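You operate a simulated robot arm through the tools that you are given. There is no shell and no other tool. Be economical: measure what you need, move in short steps, check, and stop when the job is done.

You are at the controls of a simulated robot arm. One attempt, no reset.

Task
Copy the log to the memory stick that the monitor names.
Fine: stick into the port, COPY, wait for COPIED, EJECT, then back to its pocket in the rack. Set down upright: what you pick out.

It is judged by the outcome, as a careful person would: the job done as asked, and still so three seconds after it is handed in. It fails if anything else is knocked over, pushed out of place, dropped, spilled or broken.

Robot
A 7-joint arm with a two-finger parallel gripper on a trunk, on a base that drives. Base frame: it is fixed to the floor where the robot stands at the start and does not move with it; the origin is under the middle of the robot, x ahead of it, y to its left, z up. Lengths are in mm, angles in degrees, forces in N, time in s.
With the tool pointing down near the work surface it reaches from about 240 to 760 mm from the robot's upright axis, wherever it stands. Its first joint turns from -166.0 to 166.0 degrees. Places, roughly: bench breaker [2700, 600, 1200]; clear key [2000, -2300, 1000]; cold breaker [2600, 600, 1200]; computer [2100, -2300, 900]; disc key of the computer [2000, -2300, 900]; eject key [2000, -2500, 1000]; heat breaker [2500, 600, 1200]; hood breaker [2400, 600, 1200]; key four [2000, -2200, 1000]; key one [2000, -2100, 1000]; key three [2000, -2200, 1000]; key two [2000, -2200, 1000]; main switch [2700, 600, 1200]; mouth of the stick port [1900, -2400, 900]; mute key of unit one [1900, -400, 1000]; mute key of unit two [1900, -1400, 1000]. Payload 3.91 kg.
The TCP is the grasp point between the finger pads, 30 mm short of the fingertips. In the tool frame z runs along the fingers and y along their closing line. Largest opening 110 mm; finger width 20, thickness 10; the body of the gripper, 48 by 112 mm, starts 55 mm behind the TCP.
Orientation is that of the tool frame in the base frame, as a unit quaternion [w, x, y, z]. With the fingers straight down and closing along the base's y, the tool's x points along the base's -x, its y along +y and its z along -z.

Tools
- The arm moves only by the tool send_rows. Its argument "targets" is one flat list of numbers, 7 for each row, row after row: the shift along the base's x, y, z in units of 20 mm (1.0 is 20 mm), then the turn, a rotation vector about the base's x, y, z in units of 8 degrees (1.0 is 8 degrees), then the opening, from 0 (shut) to 1 (fully open). In form: [tx, ty, tz, wx, wy, wz, claw, tx, ty, tz, wx, wy, wz, claw, ...]. A call has 1 to 12 rows; each row shifts and turns the commanded pose from where the row before left it. A call with a number of a shift or a turn outside -1 to 1 is refused whole. Each row takes 0.2 s and may step no farther than 50 mm and 8.6 degrees from the row before; otherwise, or with a gripper value out of range, the whole call is refused. Where a pose cannot be reached the arm comes as near as it can. A force on the tool above 40 N (or 10 N above the force at the start of the call, whichever is more), or a blocked arm, ends the call early, and 0.2 s more pass. The fingers move at their own pace (about 153 mm/s each) and stop on an object; they squeeze with about 24 N. The grip force told is the motor's: it shows also when the fingers shut on nothing. Time passes only in rows, and 0.2 s behind the last, so rows that do not move let the fingers close. The reply holds the time, the measured pose of the TCP, the force on the tool along the base axes, the opening and the grip force, in the units named above and with some noise, with the torque about the TCP (base axes, N m) and any sound that the robot's microphone picked up.
- Cameras (640 x 400 px; columns grow to the right, rows downward): "scene" is now at [10, 127.2, 1519.1]; the picture's right is [-0.24, -0.97, 0.00], its down [-0.47, 0.12, -0.88] and it looks along [0.85, -0.21, -0.48] (base axes); focal length 255 px, centre (320, 200). "wrist" rides on the gripper at [77, 7, -114] in the tool frame; the picture's right is [-0.09, 1.00, 0.00], its down [-0.80, -0.07, -0.59] and it looks along [-0.59, -0.05, 0.80] (tool axes); focal length 270 px, centre (320, 200). There is no depth. A picture from a camera that has moved, and an enlarged one, comes with that camera's place and axes in the base frame and with its lens.
- grab_frame(camera): a new picture of that camera. The clock stands still meanwhile.
- raise_lower(by): slides the trunk up (or, below 0, down) by that many mm; the arm and the scene camera ride with it, the base frame stays. It gives what a move gives, with no picture.
- drive_base(legs): drives the robot by 1 to 6 legs, each [ahead, turn to the left] in mm and degrees, along the robot's own axes; the way and the turn of a leg run together, so that a leg with both is an arc; at most 1500 mm and 180 degrees a leg. The arm and the cameras ride along, it lands a little off, and it stops where it bumps. It gives what a move gives.
- aim_head(pan, tilt): turns the head with the scene camera to pan (to the left, within 155 degrees either way) and tilt (down, from -29 to 69), counted from straight ahead of the robot. It gives what a move gives.
- enlarge(camera, box): a new picture of the part [left, top, right, bottom] of that camera's present view, enlarged. The clock stands still meanwhile.
- hand_in(): hands the job in; it is judged then, once.

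Go step by step. Nothing tells you exact positions but the pictures and the camera data: compare them with the known pose of the tool, close in by small moves and look again before you grip or let go. The budget is 120 turns and 98 pictures, counting those below and the enlarged ones. Unless the task says otherwise, let go and move clear before handing in, and close with one line.

The tools are called as a command line: name --argument value ..., lists and objects as JSON in quotes. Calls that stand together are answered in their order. send_rows: Moves the arm, as the interface text tells. Its arguments: {"type":"object","properties":{"targets":{"type":"array","items":{"type":"number"}}},"required":["targets"]} The other tools are called the same way: raise_lower (by) slides the trunk up or down; drive_base (legs) drives the base; aim_head (pan, tilt) turns the head that bears the scene camera; grab_frame (camera) takes a picture; enlarge (camera, box) takes an enlarged picture of a part of a camera's view; hand_in () hands the job in.

At the start:

```text
time: 0.0
position: [398.2, -7.9, 1279.0]
tcp_rot: [0.0, 0.0, 1.0, 0.0]
ft_force: [0.2, 0.3, 0.0]
wrist_torque: [0.01, 0.01, 0.02]
gripper_width: 110.0
grasp_force: 0.2
trunk travel left (down, up): [-475.0, 135.0]
robot x, y, heading: [3.1, 0.3, 0.1]
head pan, tilt: [-13.9, 28.9]
```

scene: 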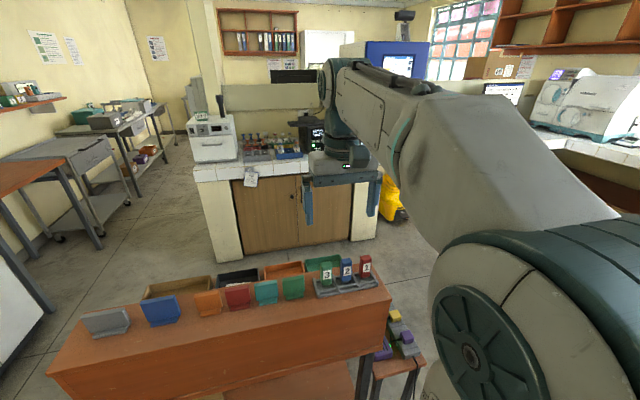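
wrist: 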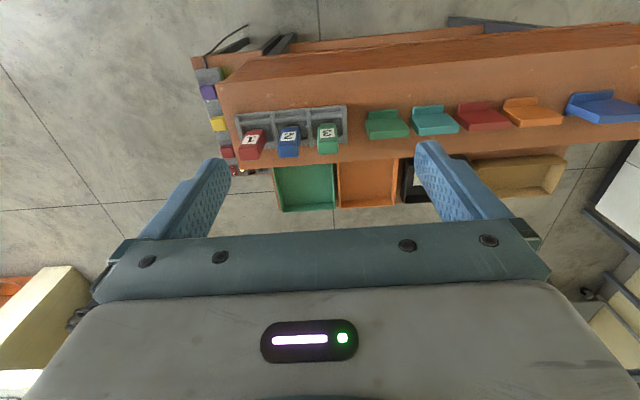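

I see a rack with sticks 1, 2 and 3 on a shelf just ahead; the computer is far to the right. I'll turn the head to read the monitor first and look closer at the rack.

enlarge --camera "scene" --box '[290, 240, 410, 315]'

aim_head --pan -50 --tilt 12

```text
5.33 times, centred on (350, 278) of scene
camera zoom: at [10.0, 127.2, 1519.1], right [-0.24, -0.97, 0.0], down [-0.47, 0.12, -0.88], along [0.85, -0.21, -0.48], focal length 1362 px, centre (160, -213)
```

zoom: 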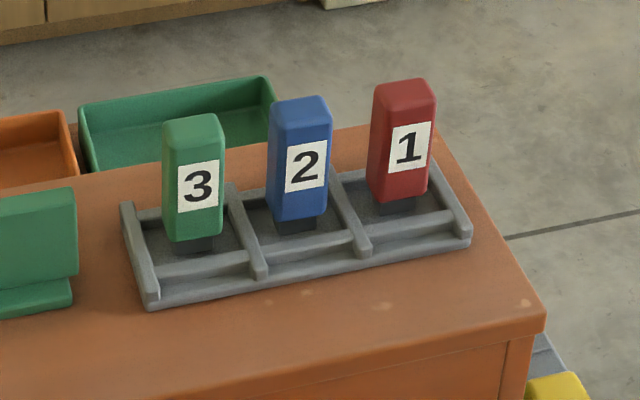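

```text
time: 1.0
position: [397.9, -8.5, 1279.6]
tcp_rot: [0.0, -0.001, 1.0, -0.001]
ft_force: [-0.1, -0.4, 0.1]
wrist_torque: [0.02, -0.01, 0.01]
gripper_width: 109.9
grasp_force: 0.1
trunk travel left (down, up): [-475.0, 135.0]
robot x, y, heading: [-1.8, 0.2, -0.0]
head pan, tilt: [-50.0, 12.0]
```

grab_frame --camera "scene"

```text
94 pictures are left
camera scene: at [-18.2, 77.7, 1546.3], right [-0.77, -0.64, 0.0], down [-0.13, 0.16, -0.98], along [0.63, -0.75, -0.21], focal length 255 px, centre (320, 200)
```

scene: 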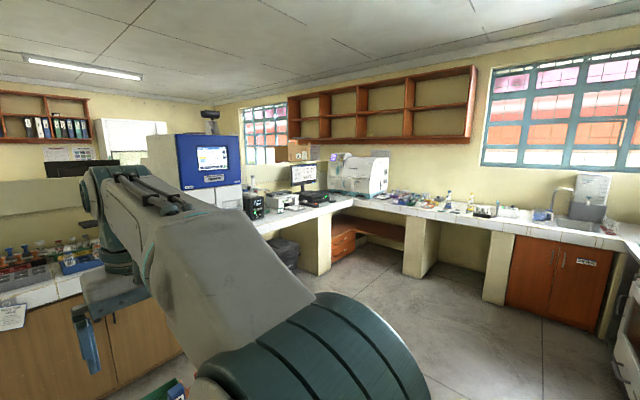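

enlarge --camera "scene" --box '[240, 150, 340, 212]'

enlarge --camera "scene" --box '[284, 162, 324, 187]'

```text
6.40 times, centred on (290, 181) of scene
camera zoom: at [-18.2, 77.7, 1546.3], right [-0.77, -0.64, 0.0], down [-0.13, 0.16, -0.98], along [0.63, -0.75, -0.21], focal length 1634 px, centre (512, 322)
```

zoom: 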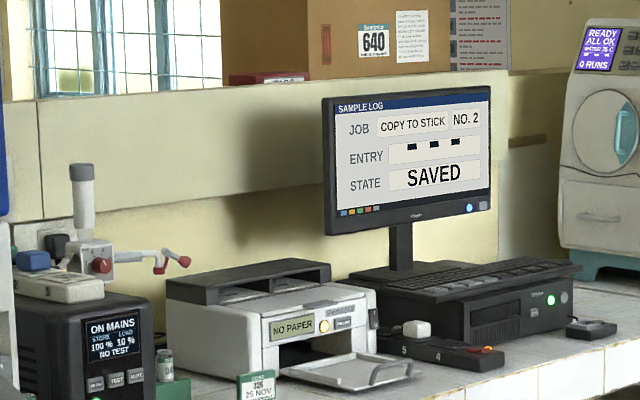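

```text
16.00 times, centred on (304, 174) of scene
camera zoom: at [-18.2, 77.7, 1546.3], right [-0.77, -0.64, 0.0], down [-0.13, 0.16, -0.98], along [0.63, -0.75, -0.21], focal length 4085 px, centre (576, 608)
```

zoom: 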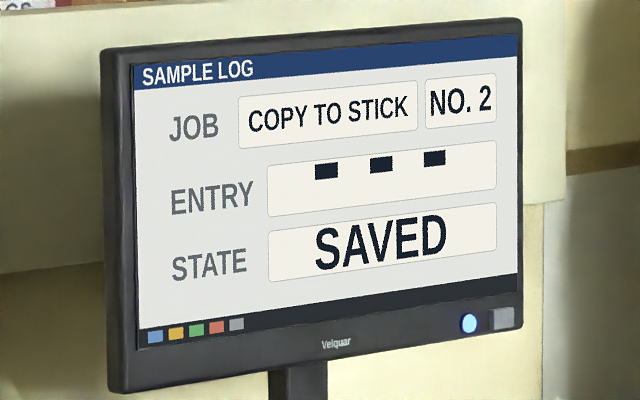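

The monitor asks for stick No. 2 (the blue one). Now a closer look at the computer's front to find the port.

enlarge --camera "scene" --box '[292, 186, 340, 216]'

```text
13.33 times, centred on (316, 201) of scene
camera zoom: at [-18.2, 77.7, 1546.3], right [-0.77, -0.64, 0.0], down [-0.13, 0.16, -0.98], along [0.63, -0.75, -0.21], focal length 3404 px, centre (373, 187)
```

zoom: 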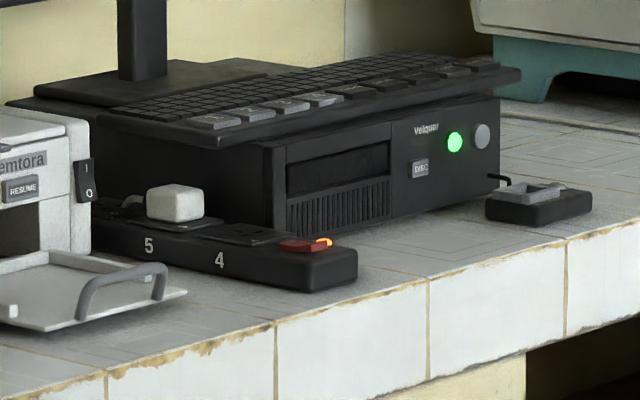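

The port appears to be the small cabled box with a slot on top, at the right of the computer, so insertion is from above. Now I'll approach stick 2 above the rack and look with both cameras.

send_rows --targets '[0.5, -0.8, -0.6, 0, 0, 0, 1, 0.5, -0.8, -0.6, 0, 0, 0, 1, 0, -0.8, -0.6, 0, 0, 0, 1, 0, 0, 0, 0, 0, 0, 1]'

aim_head --pan -14 --tilt 45

grab_frame --camera "wrist"

grab_frame --camera "scene"

```text
time: 2.0
position: [419.0, -57.4, 1243.3]
tcp_rot: [0.0, 0.001, 1.0, 0.001]
ft_force: [-0.6, -0.2, -0.3]
wrist_torque: [-0.02, 0.01, -0.02]
gripper_width: 110.1
grasp_force: 0.0
trunk travel left (down, up): [-475.0, 135.0]
robot x, y, heading: [-2.6, 1.2, 0.2]
head pan, tilt: [-50.0, 12.0]
```

```text
time: 3.0
position: [418.0, -56.4, 1243.1]
tcp_rot: [-0.001, 0.0, 1.0, -0.001]
ft_force: [0.2, 0.2, -0.5]
wrist_torque: [0.0, 0.01, -0.02]
gripper_width: 110.0
grasp_force: 0.1
trunk travel left (down, up): [-475.0, 135.0]
robot x, y, heading: [-1.0, 2.4, -0.1]
head pan, tilt: [-14.0, 45.0]
```

```text
90 pictures are left
camera wrist: at [341.8, -50.9, 1357.4], right [0.09, 1.0, 0.0], down [0.8, -0.07, 0.59], along [0.59, -0.05, -0.8], focal length 270 px, centre (320, 200)
```

wrist: 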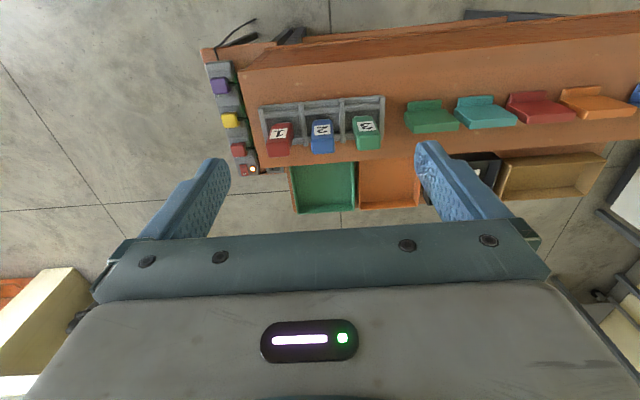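

```text
89 pictures are left
camera scene: at [0.7, 129.3, 1494.7], right [-0.24, -0.97, 0.0], down [-0.69, 0.17, -0.71], along [0.69, -0.17, -0.71], focal length 255 px, centre (320, 200)
```

scene: 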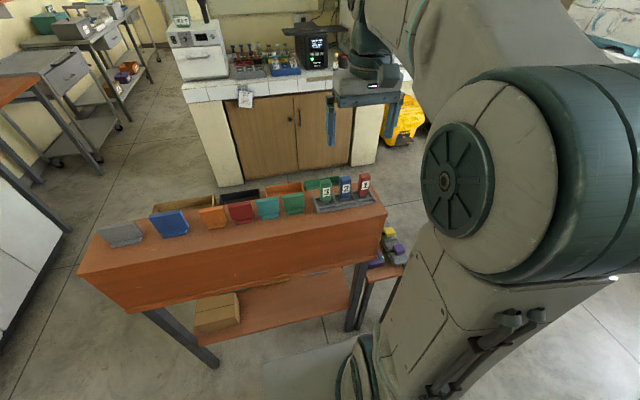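

Triangulation puts the top of stick 2 near [475, -58, 1070]. Zooming for detailed geometry.

enlarge --camera "wrist" --box '[248, 80, 408, 180]'

enlarge --camera "scene" --box '[300, 160, 396, 220]'

```text
4.00 times, centred on (328, 130) of wrist
camera zoom: at [341.8, -50.9, 1357.4], right [0.09, 1.0, 0.0], down [0.8, -0.07, 0.59], along [0.59, -0.05, -0.8], focal length 1081 px, centre (288, 480)
```

zoom: 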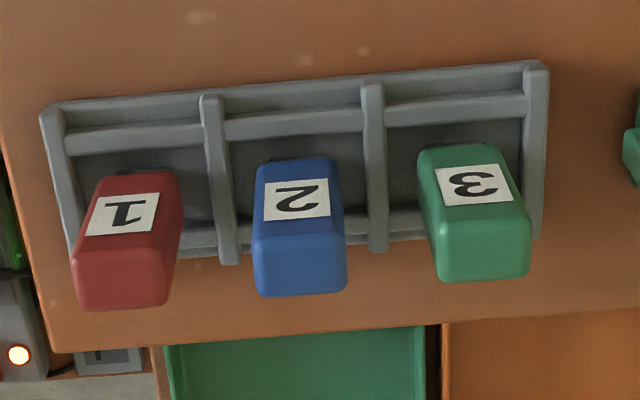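

```text
6.67 times, centred on (348, 190) of scene
camera zoom: at [0.7, 129.3, 1494.7], right [-0.24, -0.97, 0.0], down [-0.69, 0.17, -0.71], along [0.69, -0.17, -0.71], focal length 1702 px, centre (133, 267)
```

zoom: 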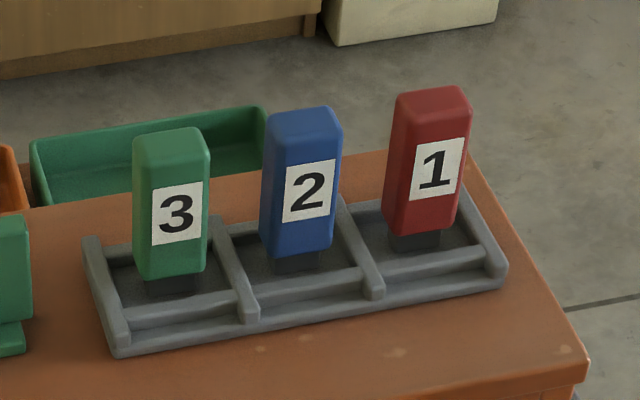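

Sticks are about 25 mm wide at 52 mm pitch, so closing along y with a ~40 mm opening fits between neighbours. I'll go above stick 2 with that opening and check.

send_rows --targets '[0.475, -0.02, -0.9, 0, 0, 0, 0.38, 0.475, -0.02, -0.9, 0, 0, 0, 0.38, 0.475, -0.02, -0.9, 0, 0, 0, 0.38, 0.475, -0.02, -0.9, 0, 0, 0, 0.38, 0.475, -0.02, -0.9, 0, 0, 0, 0.38, 0.475, 0, -0.9, 0, 0, 0, 0.38, 0, 0, 0, 0, 0, 0, 0.38]'

grab_frame --camera "wrist"

enlarge --camera "scene" --box '[280, 120, 408, 200]'

```text
time: 4.6
position: [475.1, -57.9, 1135.6]
tcp_rot: [0.0, 0.0, 1.0, 0.0]
ft_force: [0.2, 0.1, 0.8]
wrist_torque: [0.01, 0.01, 0.01]
gripper_width: 41.9
grasp_force: 0.1
trunk travel left (down, up): [-475.0, 135.0]
robot x, y, heading: [0.5, -1.6, 0.1]
head pan, tilt: [-14.0, 45.0]
```

```text
86 pictures are left
camera wrist: at [398.7, -52.7, 1250.4], right [0.09, 1.0, 0.0], down [0.8, -0.07, 0.59], along [0.59, -0.05, -0.8], focal length 270 px, centre (320, 200)
```

wrist: 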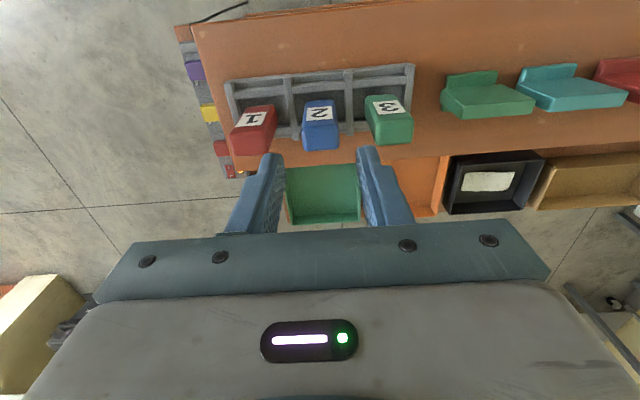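

```text
5.00 times, centred on (344, 160) of scene
camera zoom: at [0.8, 129.4, 1494.7], right [-0.24, -0.97, 0.0], down [-0.69, 0.17, -0.71], along [0.69, -0.17, -0.71], focal length 1277 px, centre (200, 400)
```

zoom: 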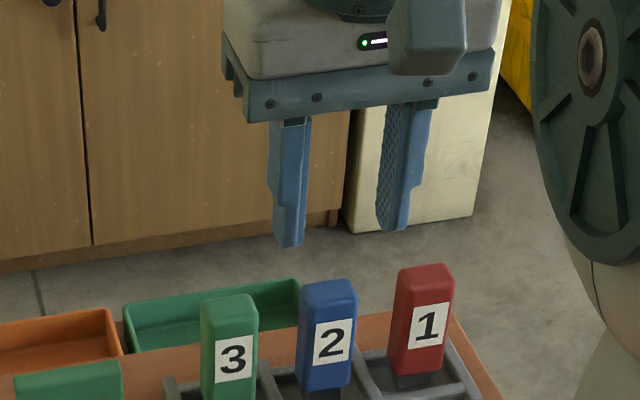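

The gripper is centred over stick 2 (cols 283/357 fingers, stick 321). I'll descend to tip level with the stick top and check.

send_rows --targets '[0, 0, -0.8, 0, 0, 0, 0.38, 0, 0, -0.8, 0, 0, 0, 0.38, 0, 0, 0, 0, 0, 0, 0.38]'

enlarge --camera "wrist" --box '[200, 80, 440, 230]'

enlarge --camera "scene" --box '[300, 145, 396, 205]'

```text
time: 5.4
position: [474.9, -58.4, 1103.1]
tcp_rot: [0.0, 0.0, 1.0, -0.001]
ft_force: [0.1, -0.6, 0.4]
wrist_torque: [0.0, -0.01, -0.04]
gripper_width: 42.2
grasp_force: 0.0
trunk travel left (down, up): [-475.0, 135.0]
robot x, y, heading: [1.3, 0.8, -0.2]
head pan, tilt: [-14.0, 45.0]
```

```text
2.67 times, centred on (320, 155) of wrist
camera zoom: at [398.4, -52.9, 1218.0], right [0.09, 1.0, 0.0], down [0.8, -0.07, 0.59], along [0.59, -0.05, -0.8], focal length 721 px, centre (320, 320)
```

zoom: 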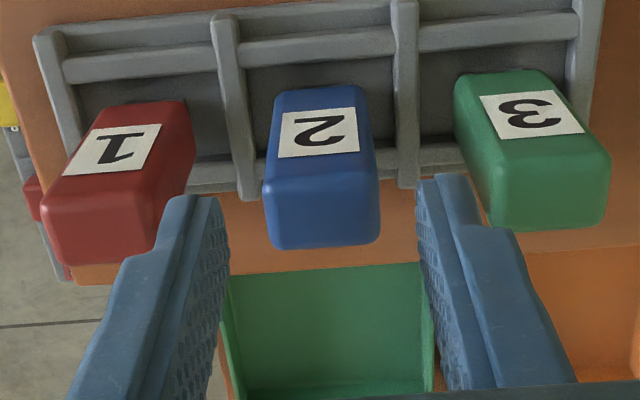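

```text
6.67 times, centred on (348, 175) of scene
camera zoom: at [0.8, 129.4, 1494.7], right [-0.24, -0.97, 0.0], down [-0.69, 0.17, -0.71], along [0.69, -0.17, -0.71], focal length 1702 px, centre (133, 367)
```

zoom: 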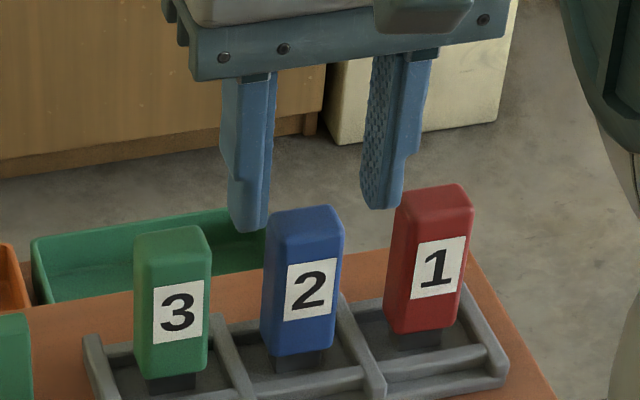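

Aligned within a millimetre or so. Descending 50 mm around the stick, then closing.

send_rows --targets '[0.04, 0, -0.8, 0, 0, 0, 0.38, 0.04, 0, -0.8, 0, 0, 0, 0.38, 0, 0, -0.8, 0, 0, 0, 0.38, 0, 0, 0, 0, 0, 0, 0.38]'

enlarge --camera "scene" --box '[300, 145, 396, 205]'

enlarge --camera "wrist" --box '[200, 80, 440, 230]'

```text
time: 6.4
position: [477.3, -58.7, 1055.6]
tcp_rot: [0.0, -0.001, 1.0, 0.001]
ft_force: [0.2, -0.8, 0.1]
wrist_torque: [-0.01, 0.01, -0.01]
gripper_width: 41.8
grasp_force: 0.1
trunk travel left (down, up): [-475.0, 135.0]
robot x, y, heading: [1.3, 2.8, 0.1]
head pan, tilt: [-14.0, 45.0]
```

```text
6.67 times, centred on (348, 175) of scene
camera zoom: at [0.8, 129.4, 1494.7], right [-0.24, -0.97, 0.0], down [-0.69, 0.17, -0.71], along [0.69, -0.17, -0.71], focal length 1702 px, centre (133, 367)
```

zoom: 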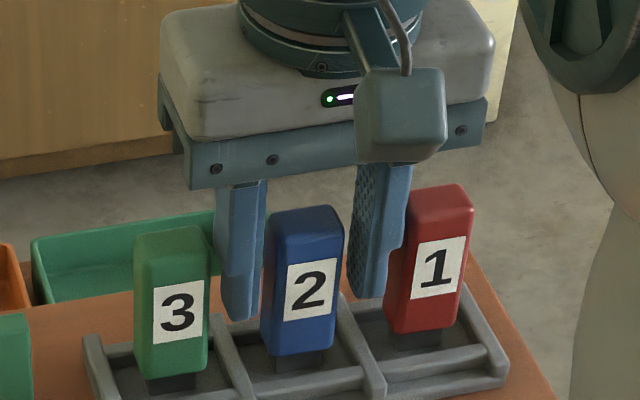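

```text
2.67 times, centred on (320, 155) of wrist
camera zoom: at [400.4, -52.6, 1170.0], right [0.09, 1.0, 0.0], down [0.8, -0.07, 0.59], along [0.59, -0.05, -0.8], focal length 721 px, centre (320, 320)
```

zoom: 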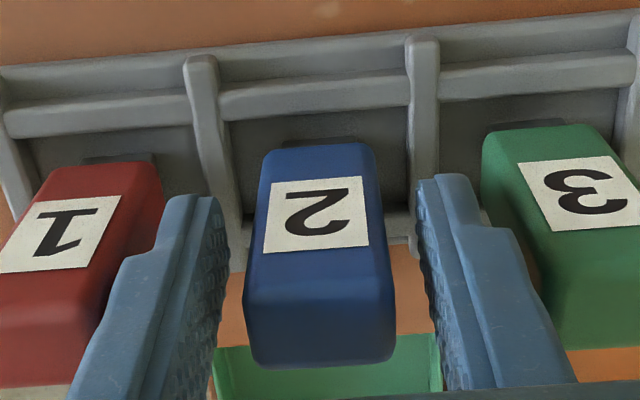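

Fingers flank stick 2 with clearance. Closing.

send_rows --targets '[0, 0, 0, 0, 0, 0, 0.2, 0, 0, 0, 0, 0, 0, 0.1, 0, 0, 0, 0, 0, 0, 0.1, 0, 0, 0, 0, 0, 0, 0.1]'

enlarge --camera "wrist" --box '[200, 80, 440, 230]'

```text
time: 7.4
position: [477.4, -57.7, 1056.8]
tcp_rot: [0.0, 0.0, 1.0, 0.0]
ft_force: [0.5, -0.7, -0.8]
wrist_torque: [0.04, 0.0, -0.02]
gripper_width: 27.0
grasp_force: 23.4
trunk travel left (down, up): [-475.0, 135.0]
robot x, y, heading: [1.1, -0.4, -0.2]
head pan, tilt: [-14.0, 45.0]
```

```text
2.67 times, centred on (320, 155) of wrist
camera zoom: at [400.3, -52.6, 1170.2], right [0.09, 1.0, 0.0], down [0.8, -0.07, 0.59], along [0.59, -0.05, -0.8], focal length 721 px, centre (320, 320)
```

zoom: 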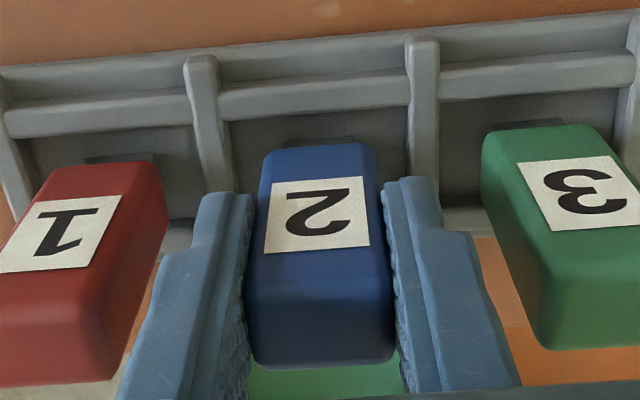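

Gripped at 27 mm. Lifting straight up 40 mm to check what holds.

send_rows --targets '[0, 0, 0.3, 0, 0, 0, 0.1, 0, 0, 0.7, 0, 0, 0, 0.1, 0, 0, 1, 0, 0, 0, 0.1, 0, 0, 1, 0, 0, 0, 0.1, 0, 0, 1, 0, 0, 0, 0.1, 0, 0, 1, 0, 0, 0, 0.1, 0, 0, 0, 0, 0, 0, 0.1]'

enlarge --camera "scene" --box '[288, 115, 416, 195]'

enlarge --camera "wrist" --box '[200, 80, 440, 230]'

```text
time: 9.0
position: [476.1, -58.6, 1154.3]
tcp_rot: [0.0, -0.001, 1.0, 0.001]
ft_force: [-0.9, -0.3, -0.5]
wrist_torque: [0.01, 0.04, 0.0]
gripper_width: 27.1
grasp_force: 23.9
trunk travel left (down, up): [-475.0, 135.0]
robot x, y, heading: [-2.6, 0.5, -0.1]
head pan, tilt: [-14.0, 45.0]
```

```text
5.00 times, centred on (352, 155) of scene
camera zoom: at [0.7, 129.4, 1494.7], right [-0.24, -0.97, 0.0], down [-0.69, 0.17, -0.71], along [0.69, -0.17, -0.71], focal length 1277 px, centre (160, 425)
```

zoom: 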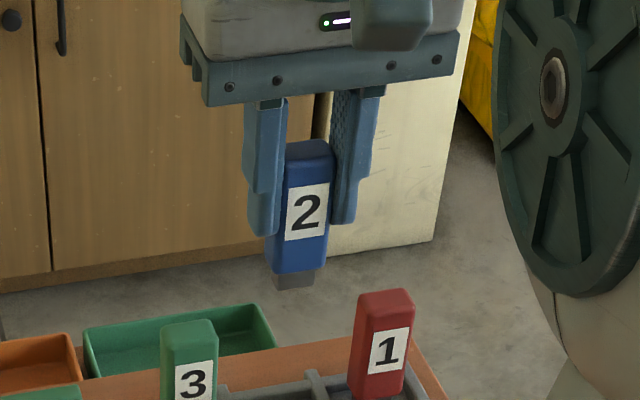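

```text
2.67 times, centred on (320, 155) of wrist
camera zoom: at [399.9, -52.1, 1269.8], right [0.09, 1.0, 0.0], down [0.8, -0.07, 0.59], along [0.59, -0.05, -0.8], focal length 721 px, centre (320, 320)
```

zoom: 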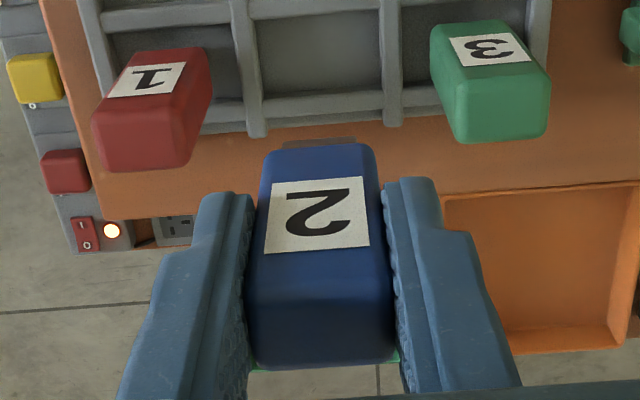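

Stick 2 is held cleanly. I'll raise the trunk, back off a little, and look along the way to the computer.

raise_lower --by 120

drive_base --legs '[[-150, 0], [0, -57]]'

aim_head --pan 0 --tilt 30

grab_frame --camera "scene"

```text
time: 10.5
position: [476.1, -57.3, 1274.8]
tcp_rot: [0.0, -0.001, 1.0, 0.0]
ft_force: [-0.3, 0.3, 0.6]
wrist_torque: [0.02, 0.01, 0.0]
gripper_width: 27.2
grasp_force: 24.3
trunk travel left (down, up): [-595.0, 15.0]
robot x, y, heading: [2.0, -1.7, -0.1]
head pan, tilt: [-14.0, 45.0]
```

```text
time: 14.5
position: [60.2, -431.5, 1274.9]
tcp_rot: [0.0, 0.478, 0.878, 0.0]
ft_force: [-0.1, -0.1, 0.1]
wrist_torque: [-0.01, 0.0, -0.01]
gripper_width: 27.2
grasp_force: 23.7
trunk travel left (down, up): [-595.0, 15.0]
robot x, y, heading: [-153.0, 1.7, -57.1]
head pan, tilt: [-14.0, 45.0]
```

```text
time: 15.2
position: [60.3, -432.6, 1274.5]
tcp_rot: [0.0, 0.478, 0.878, 0.0]
ft_force: [-0.9, 0.7, -0.4]
wrist_torque: [-0.01, 0.01, -0.02]
gripper_width: 26.8
grasp_force: 24.1
trunk travel left (down, up): [-595.0, 15.0]
robot x, y, heading: [-149.9, -1.0, -57.1]
head pan, tilt: [0.0, 30.0]
```

```text
77 pictures are left
camera scene: at [-19.0, 68.7, 1637.2], right [-0.84, -0.54, 0.0], down [-0.27, 0.42, -0.87], along [0.47, -0.73, -0.5], focal length 255 px, centre (320, 200)
```

scene: 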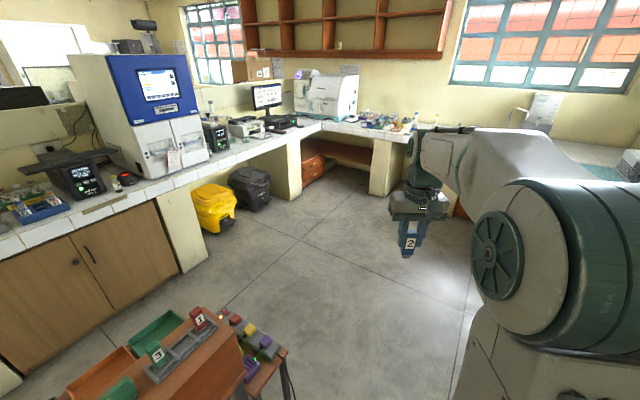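

The floor ahead is clear. Driving 1500 mm along this heading.

drive_base --legs '[[1500, 0]]'

grab_frame --camera "scene"

```text
time: 22.6
position: [873.0, -1686.0, 1274.3]
tcp_rot: [0.0, 0.478, 0.878, 0.0]
ft_force: [-0.4, -0.4, -0.2]
wrist_torque: [-0.01, 0.03, 0.01]
gripper_width: 27.1
grasp_force: 23.7
trunk travel left (down, up): [-595.0, 15.0]
robot x, y, heading: [662.0, -1255.4, -56.9]
head pan, tilt: [0.0, 30.0]
```

```text
76 pictures are left
camera scene: at [793.9, -1185.4, 1637.3], right [-0.84, -0.54, 0.0], down [-0.27, 0.42, -0.87], along [0.47, -0.73, -0.5], focal length 255 px, centre (320, 200)
```

scene: 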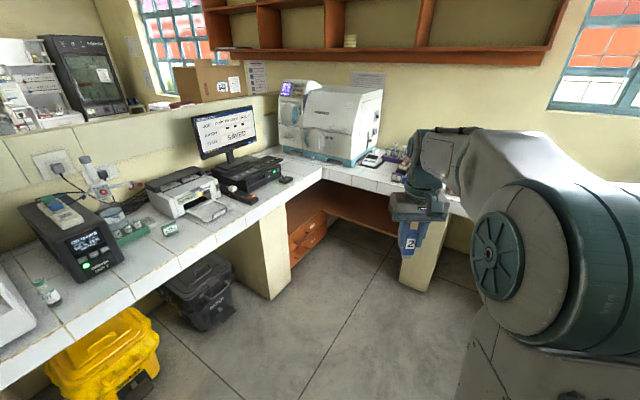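

The port box sits near [1850, -2395]. I'll drive to about [1320, -2330] and face the computer.

drive_base --legs '[[0, -1.6], [1255, 0], [0, 58.5]]'

aim_head --pan -15 --tilt 40

grab_frame --camera "scene"

grab_frame --camera "wrist"

```text
time: 32.0
position: [1791.9, -2393.9, 1275.3]
tcp_rot: [0.0, 0.0, 1.0, 0.001]
ft_force: [-0.4, 0.2, -0.5]
wrist_torque: [-0.01, -0.01, 0.01]
gripper_width: 27.0
grasp_force: 24.3
trunk travel left (down, up): [-595.0, 15.0]
robot x, y, heading: [1318.1, -2331.6, -0.3]
head pan, tilt: [0.0, 30.0]
```

```text
time: 32.7
position: [1792.7, -2392.8, 1276.1]
tcp_rot: [0.001, 0.0, 1.0, 0.0]
ft_force: [-0.2, -0.8, 0.3]
wrist_torque: [-0.04, 0.03, 0.02]
gripper_width: 27.0
grasp_force: 23.8
trunk travel left (down, up): [-595.0, 15.0]
robot x, y, heading: [1319.7, -2335.3, 0.1]
head pan, tilt: [-15.0, 40.0]
```

```text
75 pictures are left
camera scene: at [1320.0, -2208.3, 1622.0], right [-0.26, -0.97, 0.0], down [-0.62, 0.17, -0.77], along [0.74, -0.2, -0.64], focal length 255 px, centre (320, 200)
```

scene: 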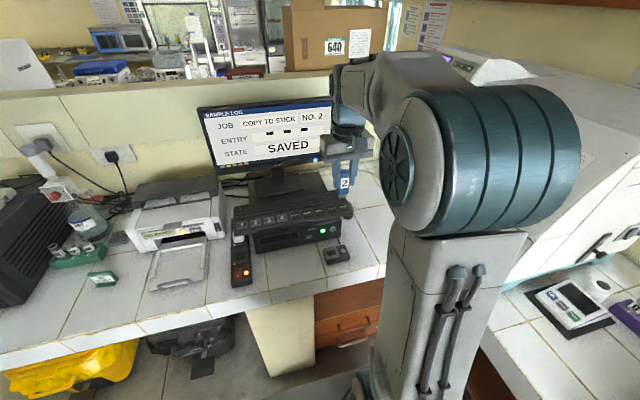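

```text
74 pictures are left
camera wrist: at [1715.9, -2387.7, 1389.5], right [0.09, 1.0, 0.0], down [0.8, -0.07, 0.59], along [0.59, -0.05, -0.8], focal length 270 px, centre (320, 200)
```

wrist: 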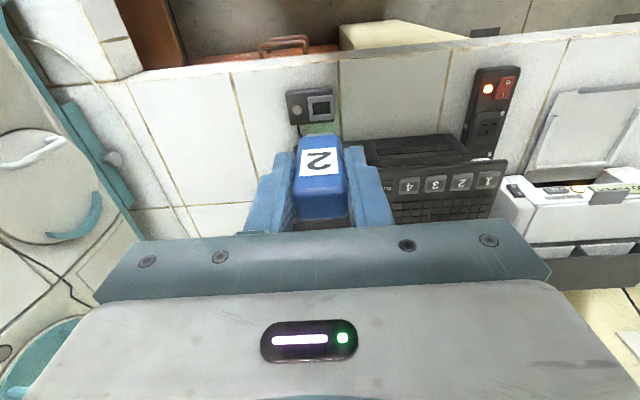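

enlarge --camera "scene" --box '[220, 180, 380, 280]'

enlarge --camera "wrist" --box '[270, 75, 366, 135]'

```text
4.00 times, centred on (300, 230) of scene
camera zoom: at [1320.0, -2208.3, 1622.0], right [-0.26, -0.97, 0.0], down [-0.62, 0.17, -0.77], along [0.74, -0.2, -0.64], focal length 1021 px, centre (400, 80)
```

zoom: 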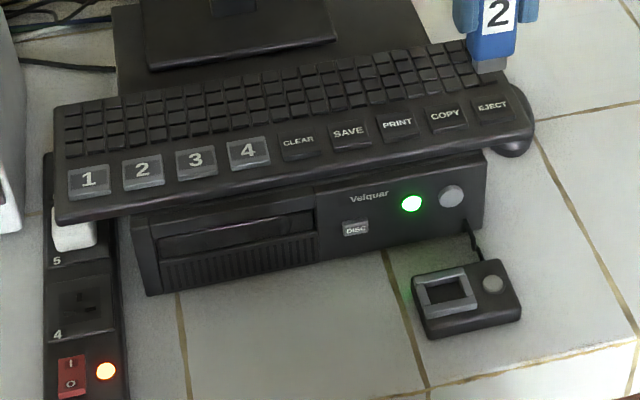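

```text
6.67 times, centred on (318, 105) of wrist
camera zoom: at [1715.9, -2387.7, 1389.5], right [0.09, 1.0, 0.0], down [0.8, -0.07, 0.59], along [0.59, -0.05, -0.8], focal length 1802 px, centre (333, 833)
```

zoom: 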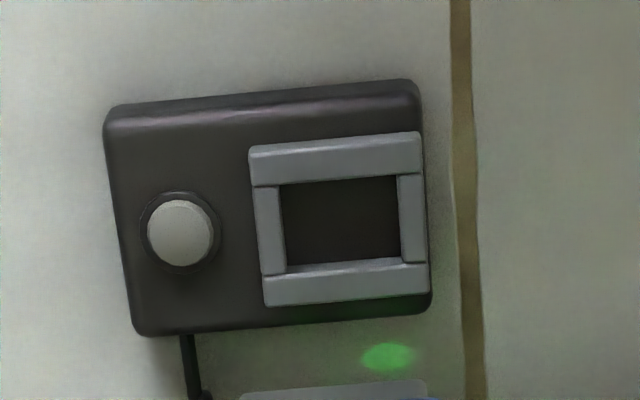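

The port's mouth is a collared slot elongated along y, at about [1881, -2399, 873]. Moving over it and lowering the trunk part way, then looking again.

send_rows --targets '[0.88, -0.06, 0, 0, 0, 0, 0.1, 0.88, -0.06, 0, 0, 0, 0, 0.1, 0.88, -0.06, 0, 0, 0, 0, 0.1, 0.88, -0.06, 0, 0, 0, 0, 0.1, 0.88, -0.06, 0, 0, 0, 0, 0.1, 0, 0, 0, 0, 0, 0, 0.1]'

raise_lower --by -270

grab_frame --camera "wrist"

grab_frame --camera "scene"

```text
time: 34.1
position: [1880.4, -2399.3, 1275.1]
tcp_rot: [0.0, 0.0, 1.0, 0.0]
ft_force: [0.7, -0.2, -0.9]
wrist_torque: [-0.01, -0.02, 0.01]
gripper_width: 26.8
grasp_force: 23.9
trunk travel left (down, up): [-595.0, 15.0]
robot x, y, heading: [1316.6, -2336.3, -0.2]
head pan, tilt: [-15.0, 40.0]
```

```text
time: 36.9
position: [1881.5, -2397.6, 1004.7]
tcp_rot: [0.0, 0.001, 1.0, 0.0]
ft_force: [0.0, 0.6, -1.1]
wrist_torque: [0.02, -0.02, 0.0]
gripper_width: 27.2
grasp_force: 23.2
trunk travel left (down, up): [-325.0, 285.0]
robot x, y, heading: [1319.4, -2335.4, -0.4]
head pan, tilt: [-15.0, 40.0]
```

```text
71 pictures are left
camera wrist: at [1804.4, -2393.4, 1119.1], right [0.09, 1.0, 0.0], down [0.8, -0.07, 0.59], along [0.59, -0.05, -0.8], focal length 270 px, centre (320, 200)
```

wrist: 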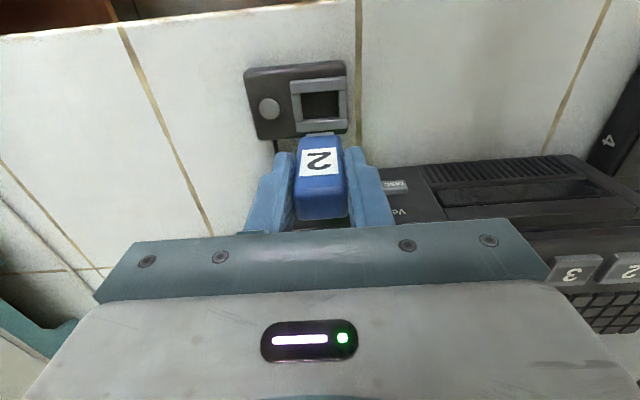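

```text
70 pictures are left
camera scene: at [1319.9, -2208.4, 1352.0], right [-0.26, -0.97, 0.0], down [-0.62, 0.17, -0.77], along [0.74, -0.2, -0.64], focal length 255 px, centre (320, 200)
```

scene: 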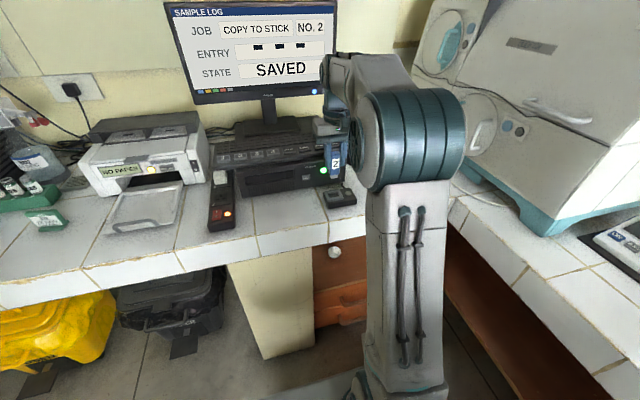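

enlarge --camera "wrist" --box '[240, 55, 400, 155]'

enlarge --camera "scene" --box '[296, 140, 376, 220]'

```text
4.00 times, centred on (320, 105) of wrist
camera zoom: at [1804.4, -2393.4, 1119.1], right [0.09, 1.0, 0.0], down [0.8, -0.07, 0.59], along [0.59, -0.05, -0.8], focal length 1081 px, centre (320, 580)
```

zoom: 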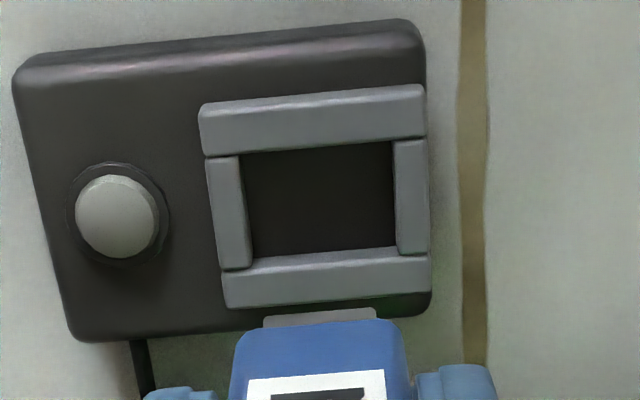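

```text
5.00 times, centred on (336, 180) of scene
camera zoom: at [1319.9, -2208.4, 1352.0], right [-0.26, -0.97, 0.0], down [-0.62, 0.17, -0.77], along [0.74, -0.2, -0.64], focal length 1277 px, centre (240, 300)
```

zoom: 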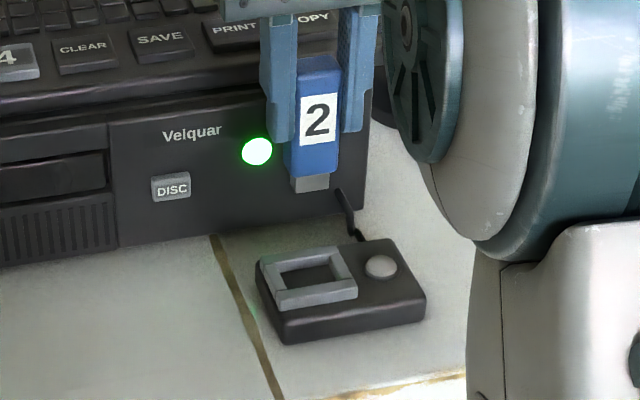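

Mouth centre refines to about [1879.5, -2399.6, 878], essentially below the plug. Lowering to just above the collar and checking.

send_rows --targets '[-0.05, -0.02, -0.9, 0, 0, 0, 0.1, 0, 0, -0.9, 0, 0, 0, 0.1, 0, 0, -0.9, 0, 0, 0, 0.1, 0, 0, 0, 0, 0, 0, 0.1]'

enlarge --camera "wrist" --box '[240, 55, 400, 155]'

enlarge --camera "scene" --box '[296, 150, 376, 210]'

```text
time: 37.9
position: [1879.9, -2400.5, 950.7]
tcp_rot: [-0.002, 0.0, 1.0, 0.0]
ft_force: [-3.6, 0.0, -0.3]
wrist_torque: [-0.02, 0.23, 0.0]
gripper_width: 26.9
grasp_force: 24.1
trunk travel left (down, up): [-325.0, 285.0]
robot x, y, heading: [1320.6, -2340.1, -0.2]
head pan, tilt: [-15.0, 40.0]
```

```text
4.00 times, centred on (320, 105) of wrist
camera zoom: at [1803.7, -2393.5, 1064.8], right [0.09, 1.0, 0.0], down [0.8, -0.07, 0.59], along [0.59, -0.05, -0.8], focal length 1081 px, centre (320, 580)
```

zoom: 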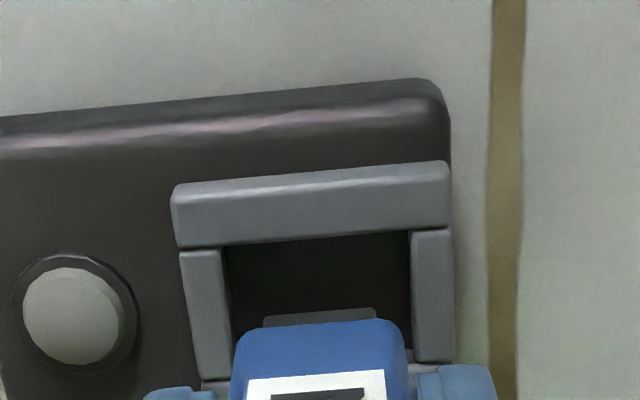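

```text
6.67 times, centred on (336, 180) of scene
camera zoom: at [1319.7, -2208.4, 1351.9], right [-0.26, -0.97, 0.0], down [-0.62, 0.17, -0.77], along [0.74, -0.2, -0.64], focal length 1702 px, centre (213, 333)
```

zoom: 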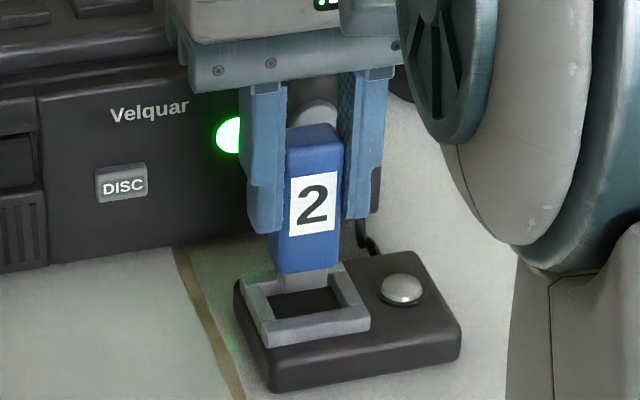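

A 3.6 N push along -x suggests the plug touches the collar's far bar. I'll raise 10 mm, shift -x by 5 mm, and look again.

send_rows --targets '[0, 0, 0.5, 0, 0, 0, 0.1, -0.25, 0, 0, 0, 0, 0, 0.1, 0, 0, 0, 0, 0, 0, 0.1]'

enlarge --camera "wrist" --box '[264, 75, 376, 145]'

enlarge --camera "scene" --box '[312, 160, 368, 200]'

```text
time: 38.7
position: [1876.0, -2399.4, 959.9]
tcp_rot: [-0.001, 0.0, 1.0, 0.0]
ft_force: [0.8, -0.5, -1.2]
wrist_torque: [0.03, 0.01, 0.02]
gripper_width: 27.0
grasp_force: 23.8
trunk travel left (down, up): [-325.0, 285.0]
robot x, y, heading: [1314.0, -2332.8, -0.0]
head pan, tilt: [-15.0, 40.0]
```

```text
5.71 times, centred on (320, 110) of wrist
camera zoom: at [1798.9, -2393.5, 1075.0], right [0.09, 1.0, 0.0], down [0.8, -0.07, 0.59], along [0.59, -0.05, -0.8], focal length 1544 px, centre (320, 714)
```

zoom: 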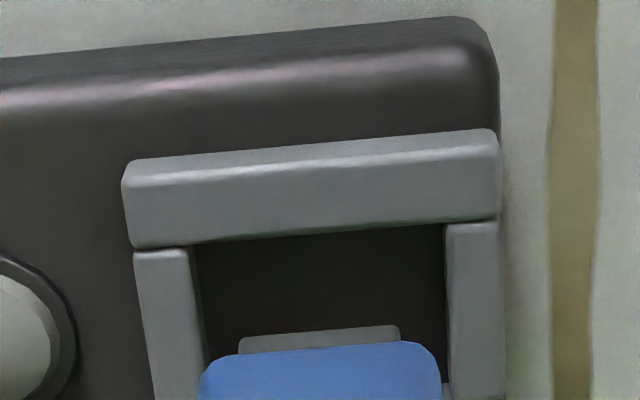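

```text
10.00 times, centred on (340, 180) of scene
camera zoom: at [1319.9, -2208.4, 1351.9], right [-0.26, -0.97, 0.0], down [-0.62, 0.17, -0.77], along [0.74, -0.2, -0.64], focal length 2553 px, centre (120, 400)
```

zoom: 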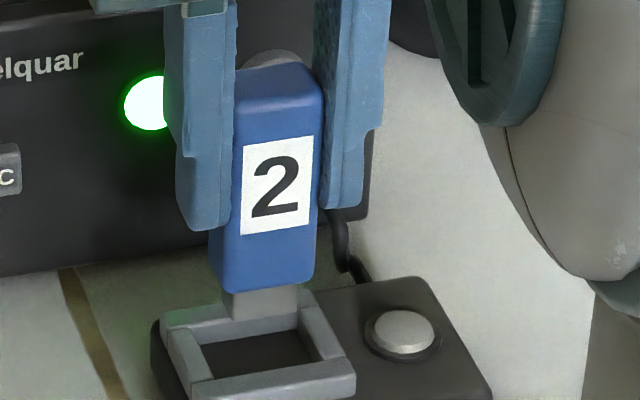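

The lateral fit looks right now: stick centre ≈ TCP+2 mm in x, opening 1866–1891. Descending gently 16 mm in small rows.

send_rows --targets '[0.03, 0.02, -0.2, 0, 0, 0, 0.1, 0, 0, -0.2, 0, 0, 0, 0.1, 0, 0, -0.2, 0, 0, 0, 0.1, 0, 0, -0.2, 0, 0, 0, 0.1, 0, 0, 0, 0, 0, 0, 0.1]'

enlarge --camera "scene" --box '[312, 165, 368, 205]'

```text
time: 39.9
position: [1875.9, -2398.3, 943.8]
tcp_rot: [-0.001, 0.001, 1.0, 0.0]
ft_force: [-0.1, 0.4, -3.1]
wrist_torque: [-0.01, -0.01, 0.0]
gripper_width: 27.3
grasp_force: 24.4
trunk travel left (down, up): [-325.0, 285.0]
robot x, y, heading: [1312.6, -2335.4, 0.0]
head pan, tilt: [-15.0, 40.0]
```

```text
10.00 times, centred on (340, 185) of scene
camera zoom: at [1320.2, -2208.5, 1351.9], right [-0.26, -0.97, 0.0], down [-0.62, 0.17, -0.77], along [0.74, -0.2, -0.64], focal length 2553 px, centre (120, 350)
```

zoom: 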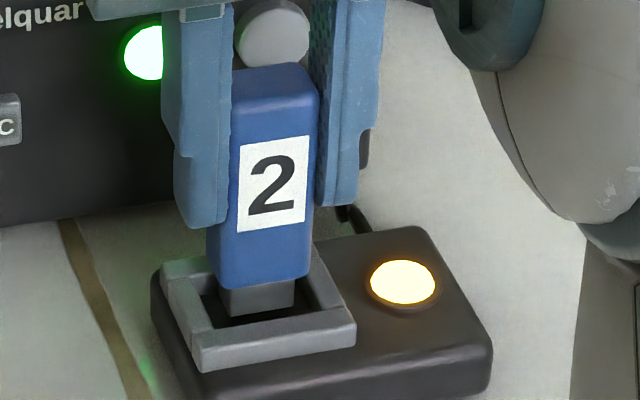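

The port lamp has lit. Checking the monitor.

enlarge --camera "scene" --box '[160, 0, 350, 110]'

enlarge --camera "wrist" --box '[240, 55, 400, 155]'

```text
3.37 times, centred on (255, 55) of scene
camera zoom: at [1320.2, -2208.5, 1351.9], right [-0.26, -0.97, 0.0], down [-0.62, 0.17, -0.77], along [0.74, -0.2, -0.64], focal length 860 px, centre (539, 688)
```

zoom: 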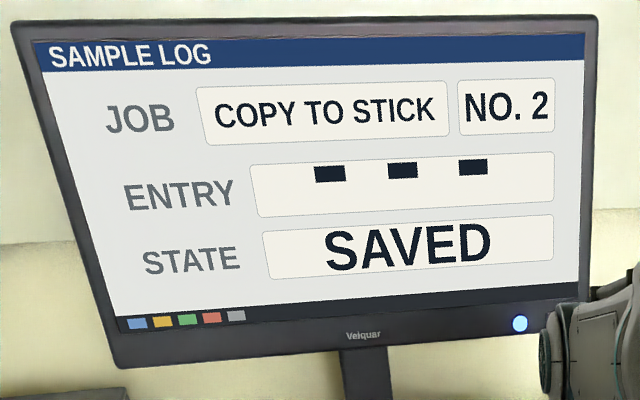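

```text
4.00 times, centred on (320, 105) of wrist
camera zoom: at [1799.2, -2393.2, 1058.4], right [0.09, 1.0, 0.0], down [0.8, -0.07, 0.59], along [0.59, -0.05, -0.8], focal length 1081 px, centre (320, 580)
```

zoom: 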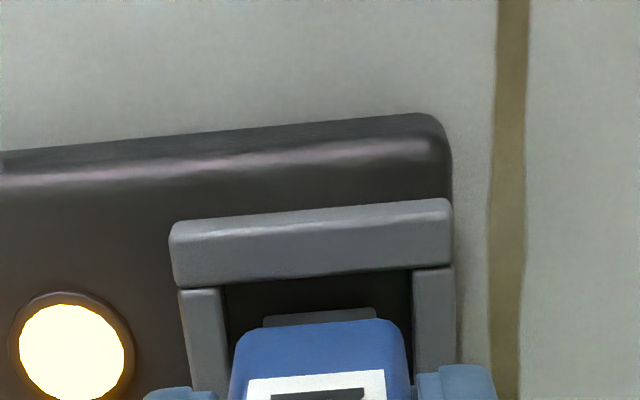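

Lowering another couple of millimetres to find the seat.

send_rows --targets '[0, 0, -0.08, 0, 0, 0, 0.1, 0, 0, 0, 0, 0, 0, 0.1]'

```text
time: 40.5
position: [1875.2, -2399.5, 942.3]
tcp_rot: [0.001, 0.0, 1.0, 0.0]
ft_force: [0.3, 0.7, -3.3]
wrist_torque: [0.02, 0.03, 0.01]
gripper_width: 26.9
grasp_force: 23.8
trunk travel left (down, up): [-325.0, 285.0]
robot x, y, heading: [1317.8, -2335.4, 0.2]
head pan, tilt: [-15.0, 40.0]
```

send_rows --targets '[0, 0, -0.1, 0, 0, 0, 0.1, 0, 0, -0.1, 0, 0, 0, 0.1, 0, 0, 0, 0, 0, 0, 0.1]'

enlarge --camera "scene" --box '[312, 165, 368, 205]'

```text
time: 41.3
position: [1876.5, -2398.7, 939.0]
tcp_rot: [-0.001, 0.0, 1.0, 0.0]
ft_force: [1.1, 0.8, 1.1]
wrist_torque: [-0.02, 0.01, 0.01]
gripper_width: 27.0
grasp_force: 24.0
trunk travel left (down, up): [-325.0, 285.0]
robot x, y, heading: [1317.0, -2333.7, -0.1]
head pan, tilt: [-15.0, 40.0]
```

```text
10.00 times, centred on (340, 185) of scene
camera zoom: at [1319.9, -2208.4, 1352.0], right [-0.26, -0.97, 0.0], down [-0.62, 0.17, -0.77], along [0.74, -0.2, -0.64], focal length 2553 px, centre (120, 350)
```

zoom: 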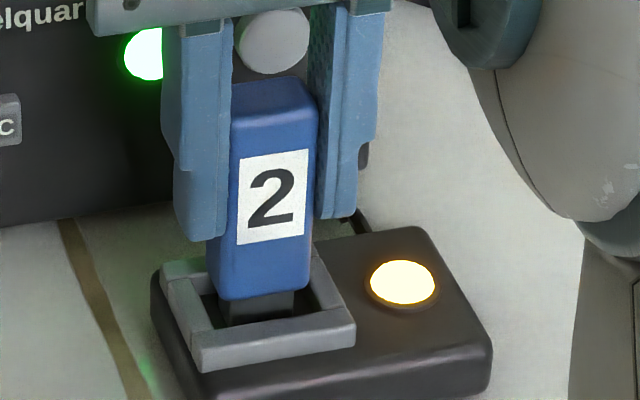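

Still free. Continuing down in small steps until resistance.

send_rows --targets '[0, 0, -0.1, 0, 0, 0, 0.1, 0, 0, -0.1, 0, 0, 0, 0.1, 0, 0, 0, 0, 0, 0, 0.1]'

send_rows --targets '[0, 0, -0.1, 0, 0, 0, 0.1, 0, 0, 0, 0, 0, 0, 0.1]'

enlarge --camera "scene" --box '[312, 165, 368, 205]'

```text
time: 42.1
position: [1875.4, -2398.5, 936.0]
tcp_rot: [0.002, 0.0, 1.0, 0.0]
ft_force: [1.6, -0.3, 18.5]
wrist_torque: [0.02, -0.16, 0.01]
gripper_width: 27.4
grasp_force: 23.8
trunk travel left (down, up): [-325.0, 285.0]
robot x, y, heading: [1315.5, -2333.6, -0.1]
head pan, tilt: [-15.0, 40.0]
```

```text
time: 42.7
position: [1874.1, -2398.5, 933.4]
tcp_rot: [0.001, 0.0, 1.0, 0.0]
ft_force: [-0.1, 0.5, 19.2]
wrist_torque: [0.02, -0.03, -0.04]
gripper_width: 27.1
grasp_force: 24.0
trunk travel left (down, up): [-325.0, 285.0]
robot x, y, heading: [1315.1, -2334.9, 0.1]
head pan, tilt: [-15.0, 40.0]
```

```text
10.00 times, centred on (340, 185) of scene
camera zoom: at [1318.5, -2208.2, 1352.0], right [-0.26, -0.97, 0.0], down [-0.62, 0.17, -0.77], along [0.74, -0.2, -0.64], focal length 2553 px, centre (120, 350)
```

zoom: 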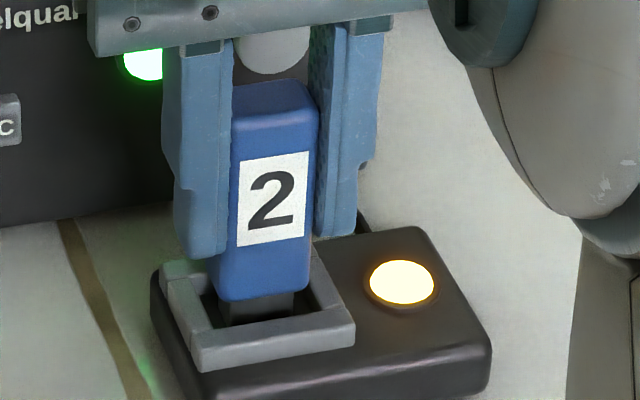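

The stick is bottomed in the port (19 N resistance, lamp lit). Opening the fingers slightly and rising clear.

send_rows --targets '[0, 0, 0.1, 0, 0, 0, 0.1, 0, 0, 0, 0, 0, 0, 0.25, 0, 0, 0, 0, 0, 0, 0.4, 0, 0, 0, 0, 0, 0, 0.4]'

send_rows --targets '[0, 0, 0.5, 0, 0, 0, 0.4, 0, 0, 1, 0, 0, 0, 0.4, 0, 0, 1, 0, 0, 0, 0.4, 0, 0, 1, 0, 0, 0, 0.4, 0, 0, 1, 0, 0, 0, 0.4, 0, 0, 1, 0, 0, 0, 0.4, 0, 0, 1, 0, 0, 0, 0.4, 0, 0, 0, 0, 0, 0, 0.4]'

grab_frame --camera "scene"

grab_frame --camera "wrist"

```text
time: 43.7
position: [1875.2, -2399.1, 935.2]
tcp_rot: [0.0, 0.0, 1.0, 0.0]
ft_force: [0.1, -0.9, 0.5]
wrist_torque: [-0.05, 0.03, 0.01]
gripper_width: 43.9
grasp_force: 0.1
trunk travel left (down, up): [-325.0, 285.0]
robot x, y, heading: [1316.5, -2336.2, -0.0]
head pan, tilt: [-15.0, 40.0]
```

```text
time: 45.5
position: [1876.5, -2397.4, 1065.0]
tcp_rot: [-0.001, 0.0, 1.0, 0.0]
ft_force: [-0.3, -0.4, -0.4]
wrist_torque: [0.0, 0.03, -0.05]
gripper_width: 44.0
grasp_force: 0.0
trunk travel left (down, up): [-325.0, 285.0]
robot x, y, heading: [1313.2, -2336.6, -0.0]
head pan, tilt: [-15.0, 40.0]
```

```text
58 pictures are left
camera scene: at [1319.9, -2208.4, 1351.9], right [-0.26, -0.97, 0.0], down [-0.62, 0.17, -0.77], along [0.74, -0.2, -0.64], focal length 255 px, centre (320, 200)
```

scene: 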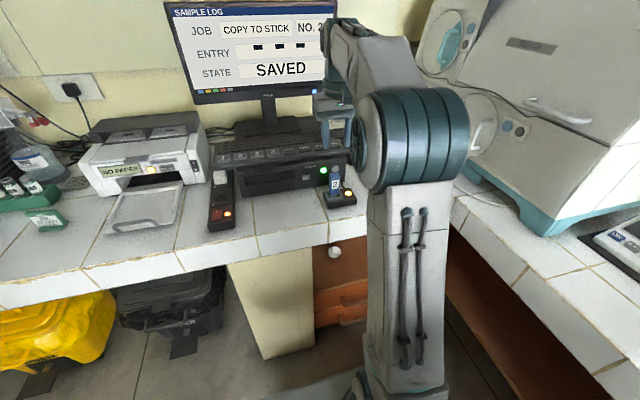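

```text
57 pictures are left
camera wrist: at [1799.2, -2392.8, 1179.4], right [0.09, 1.0, 0.0], down [0.8, -0.07, 0.59], along [0.59, -0.05, -0.8], focal length 270 px, centre (320, 200)
```

wrist: 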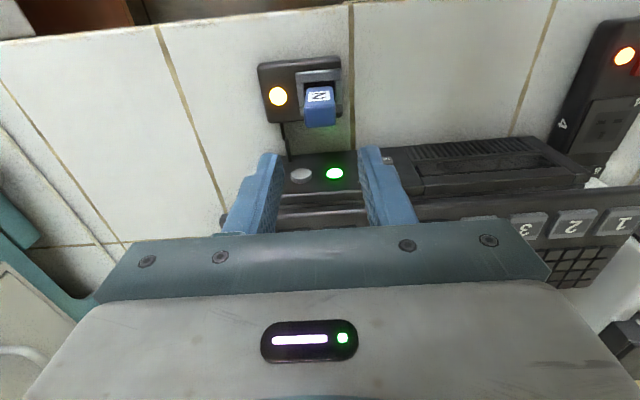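

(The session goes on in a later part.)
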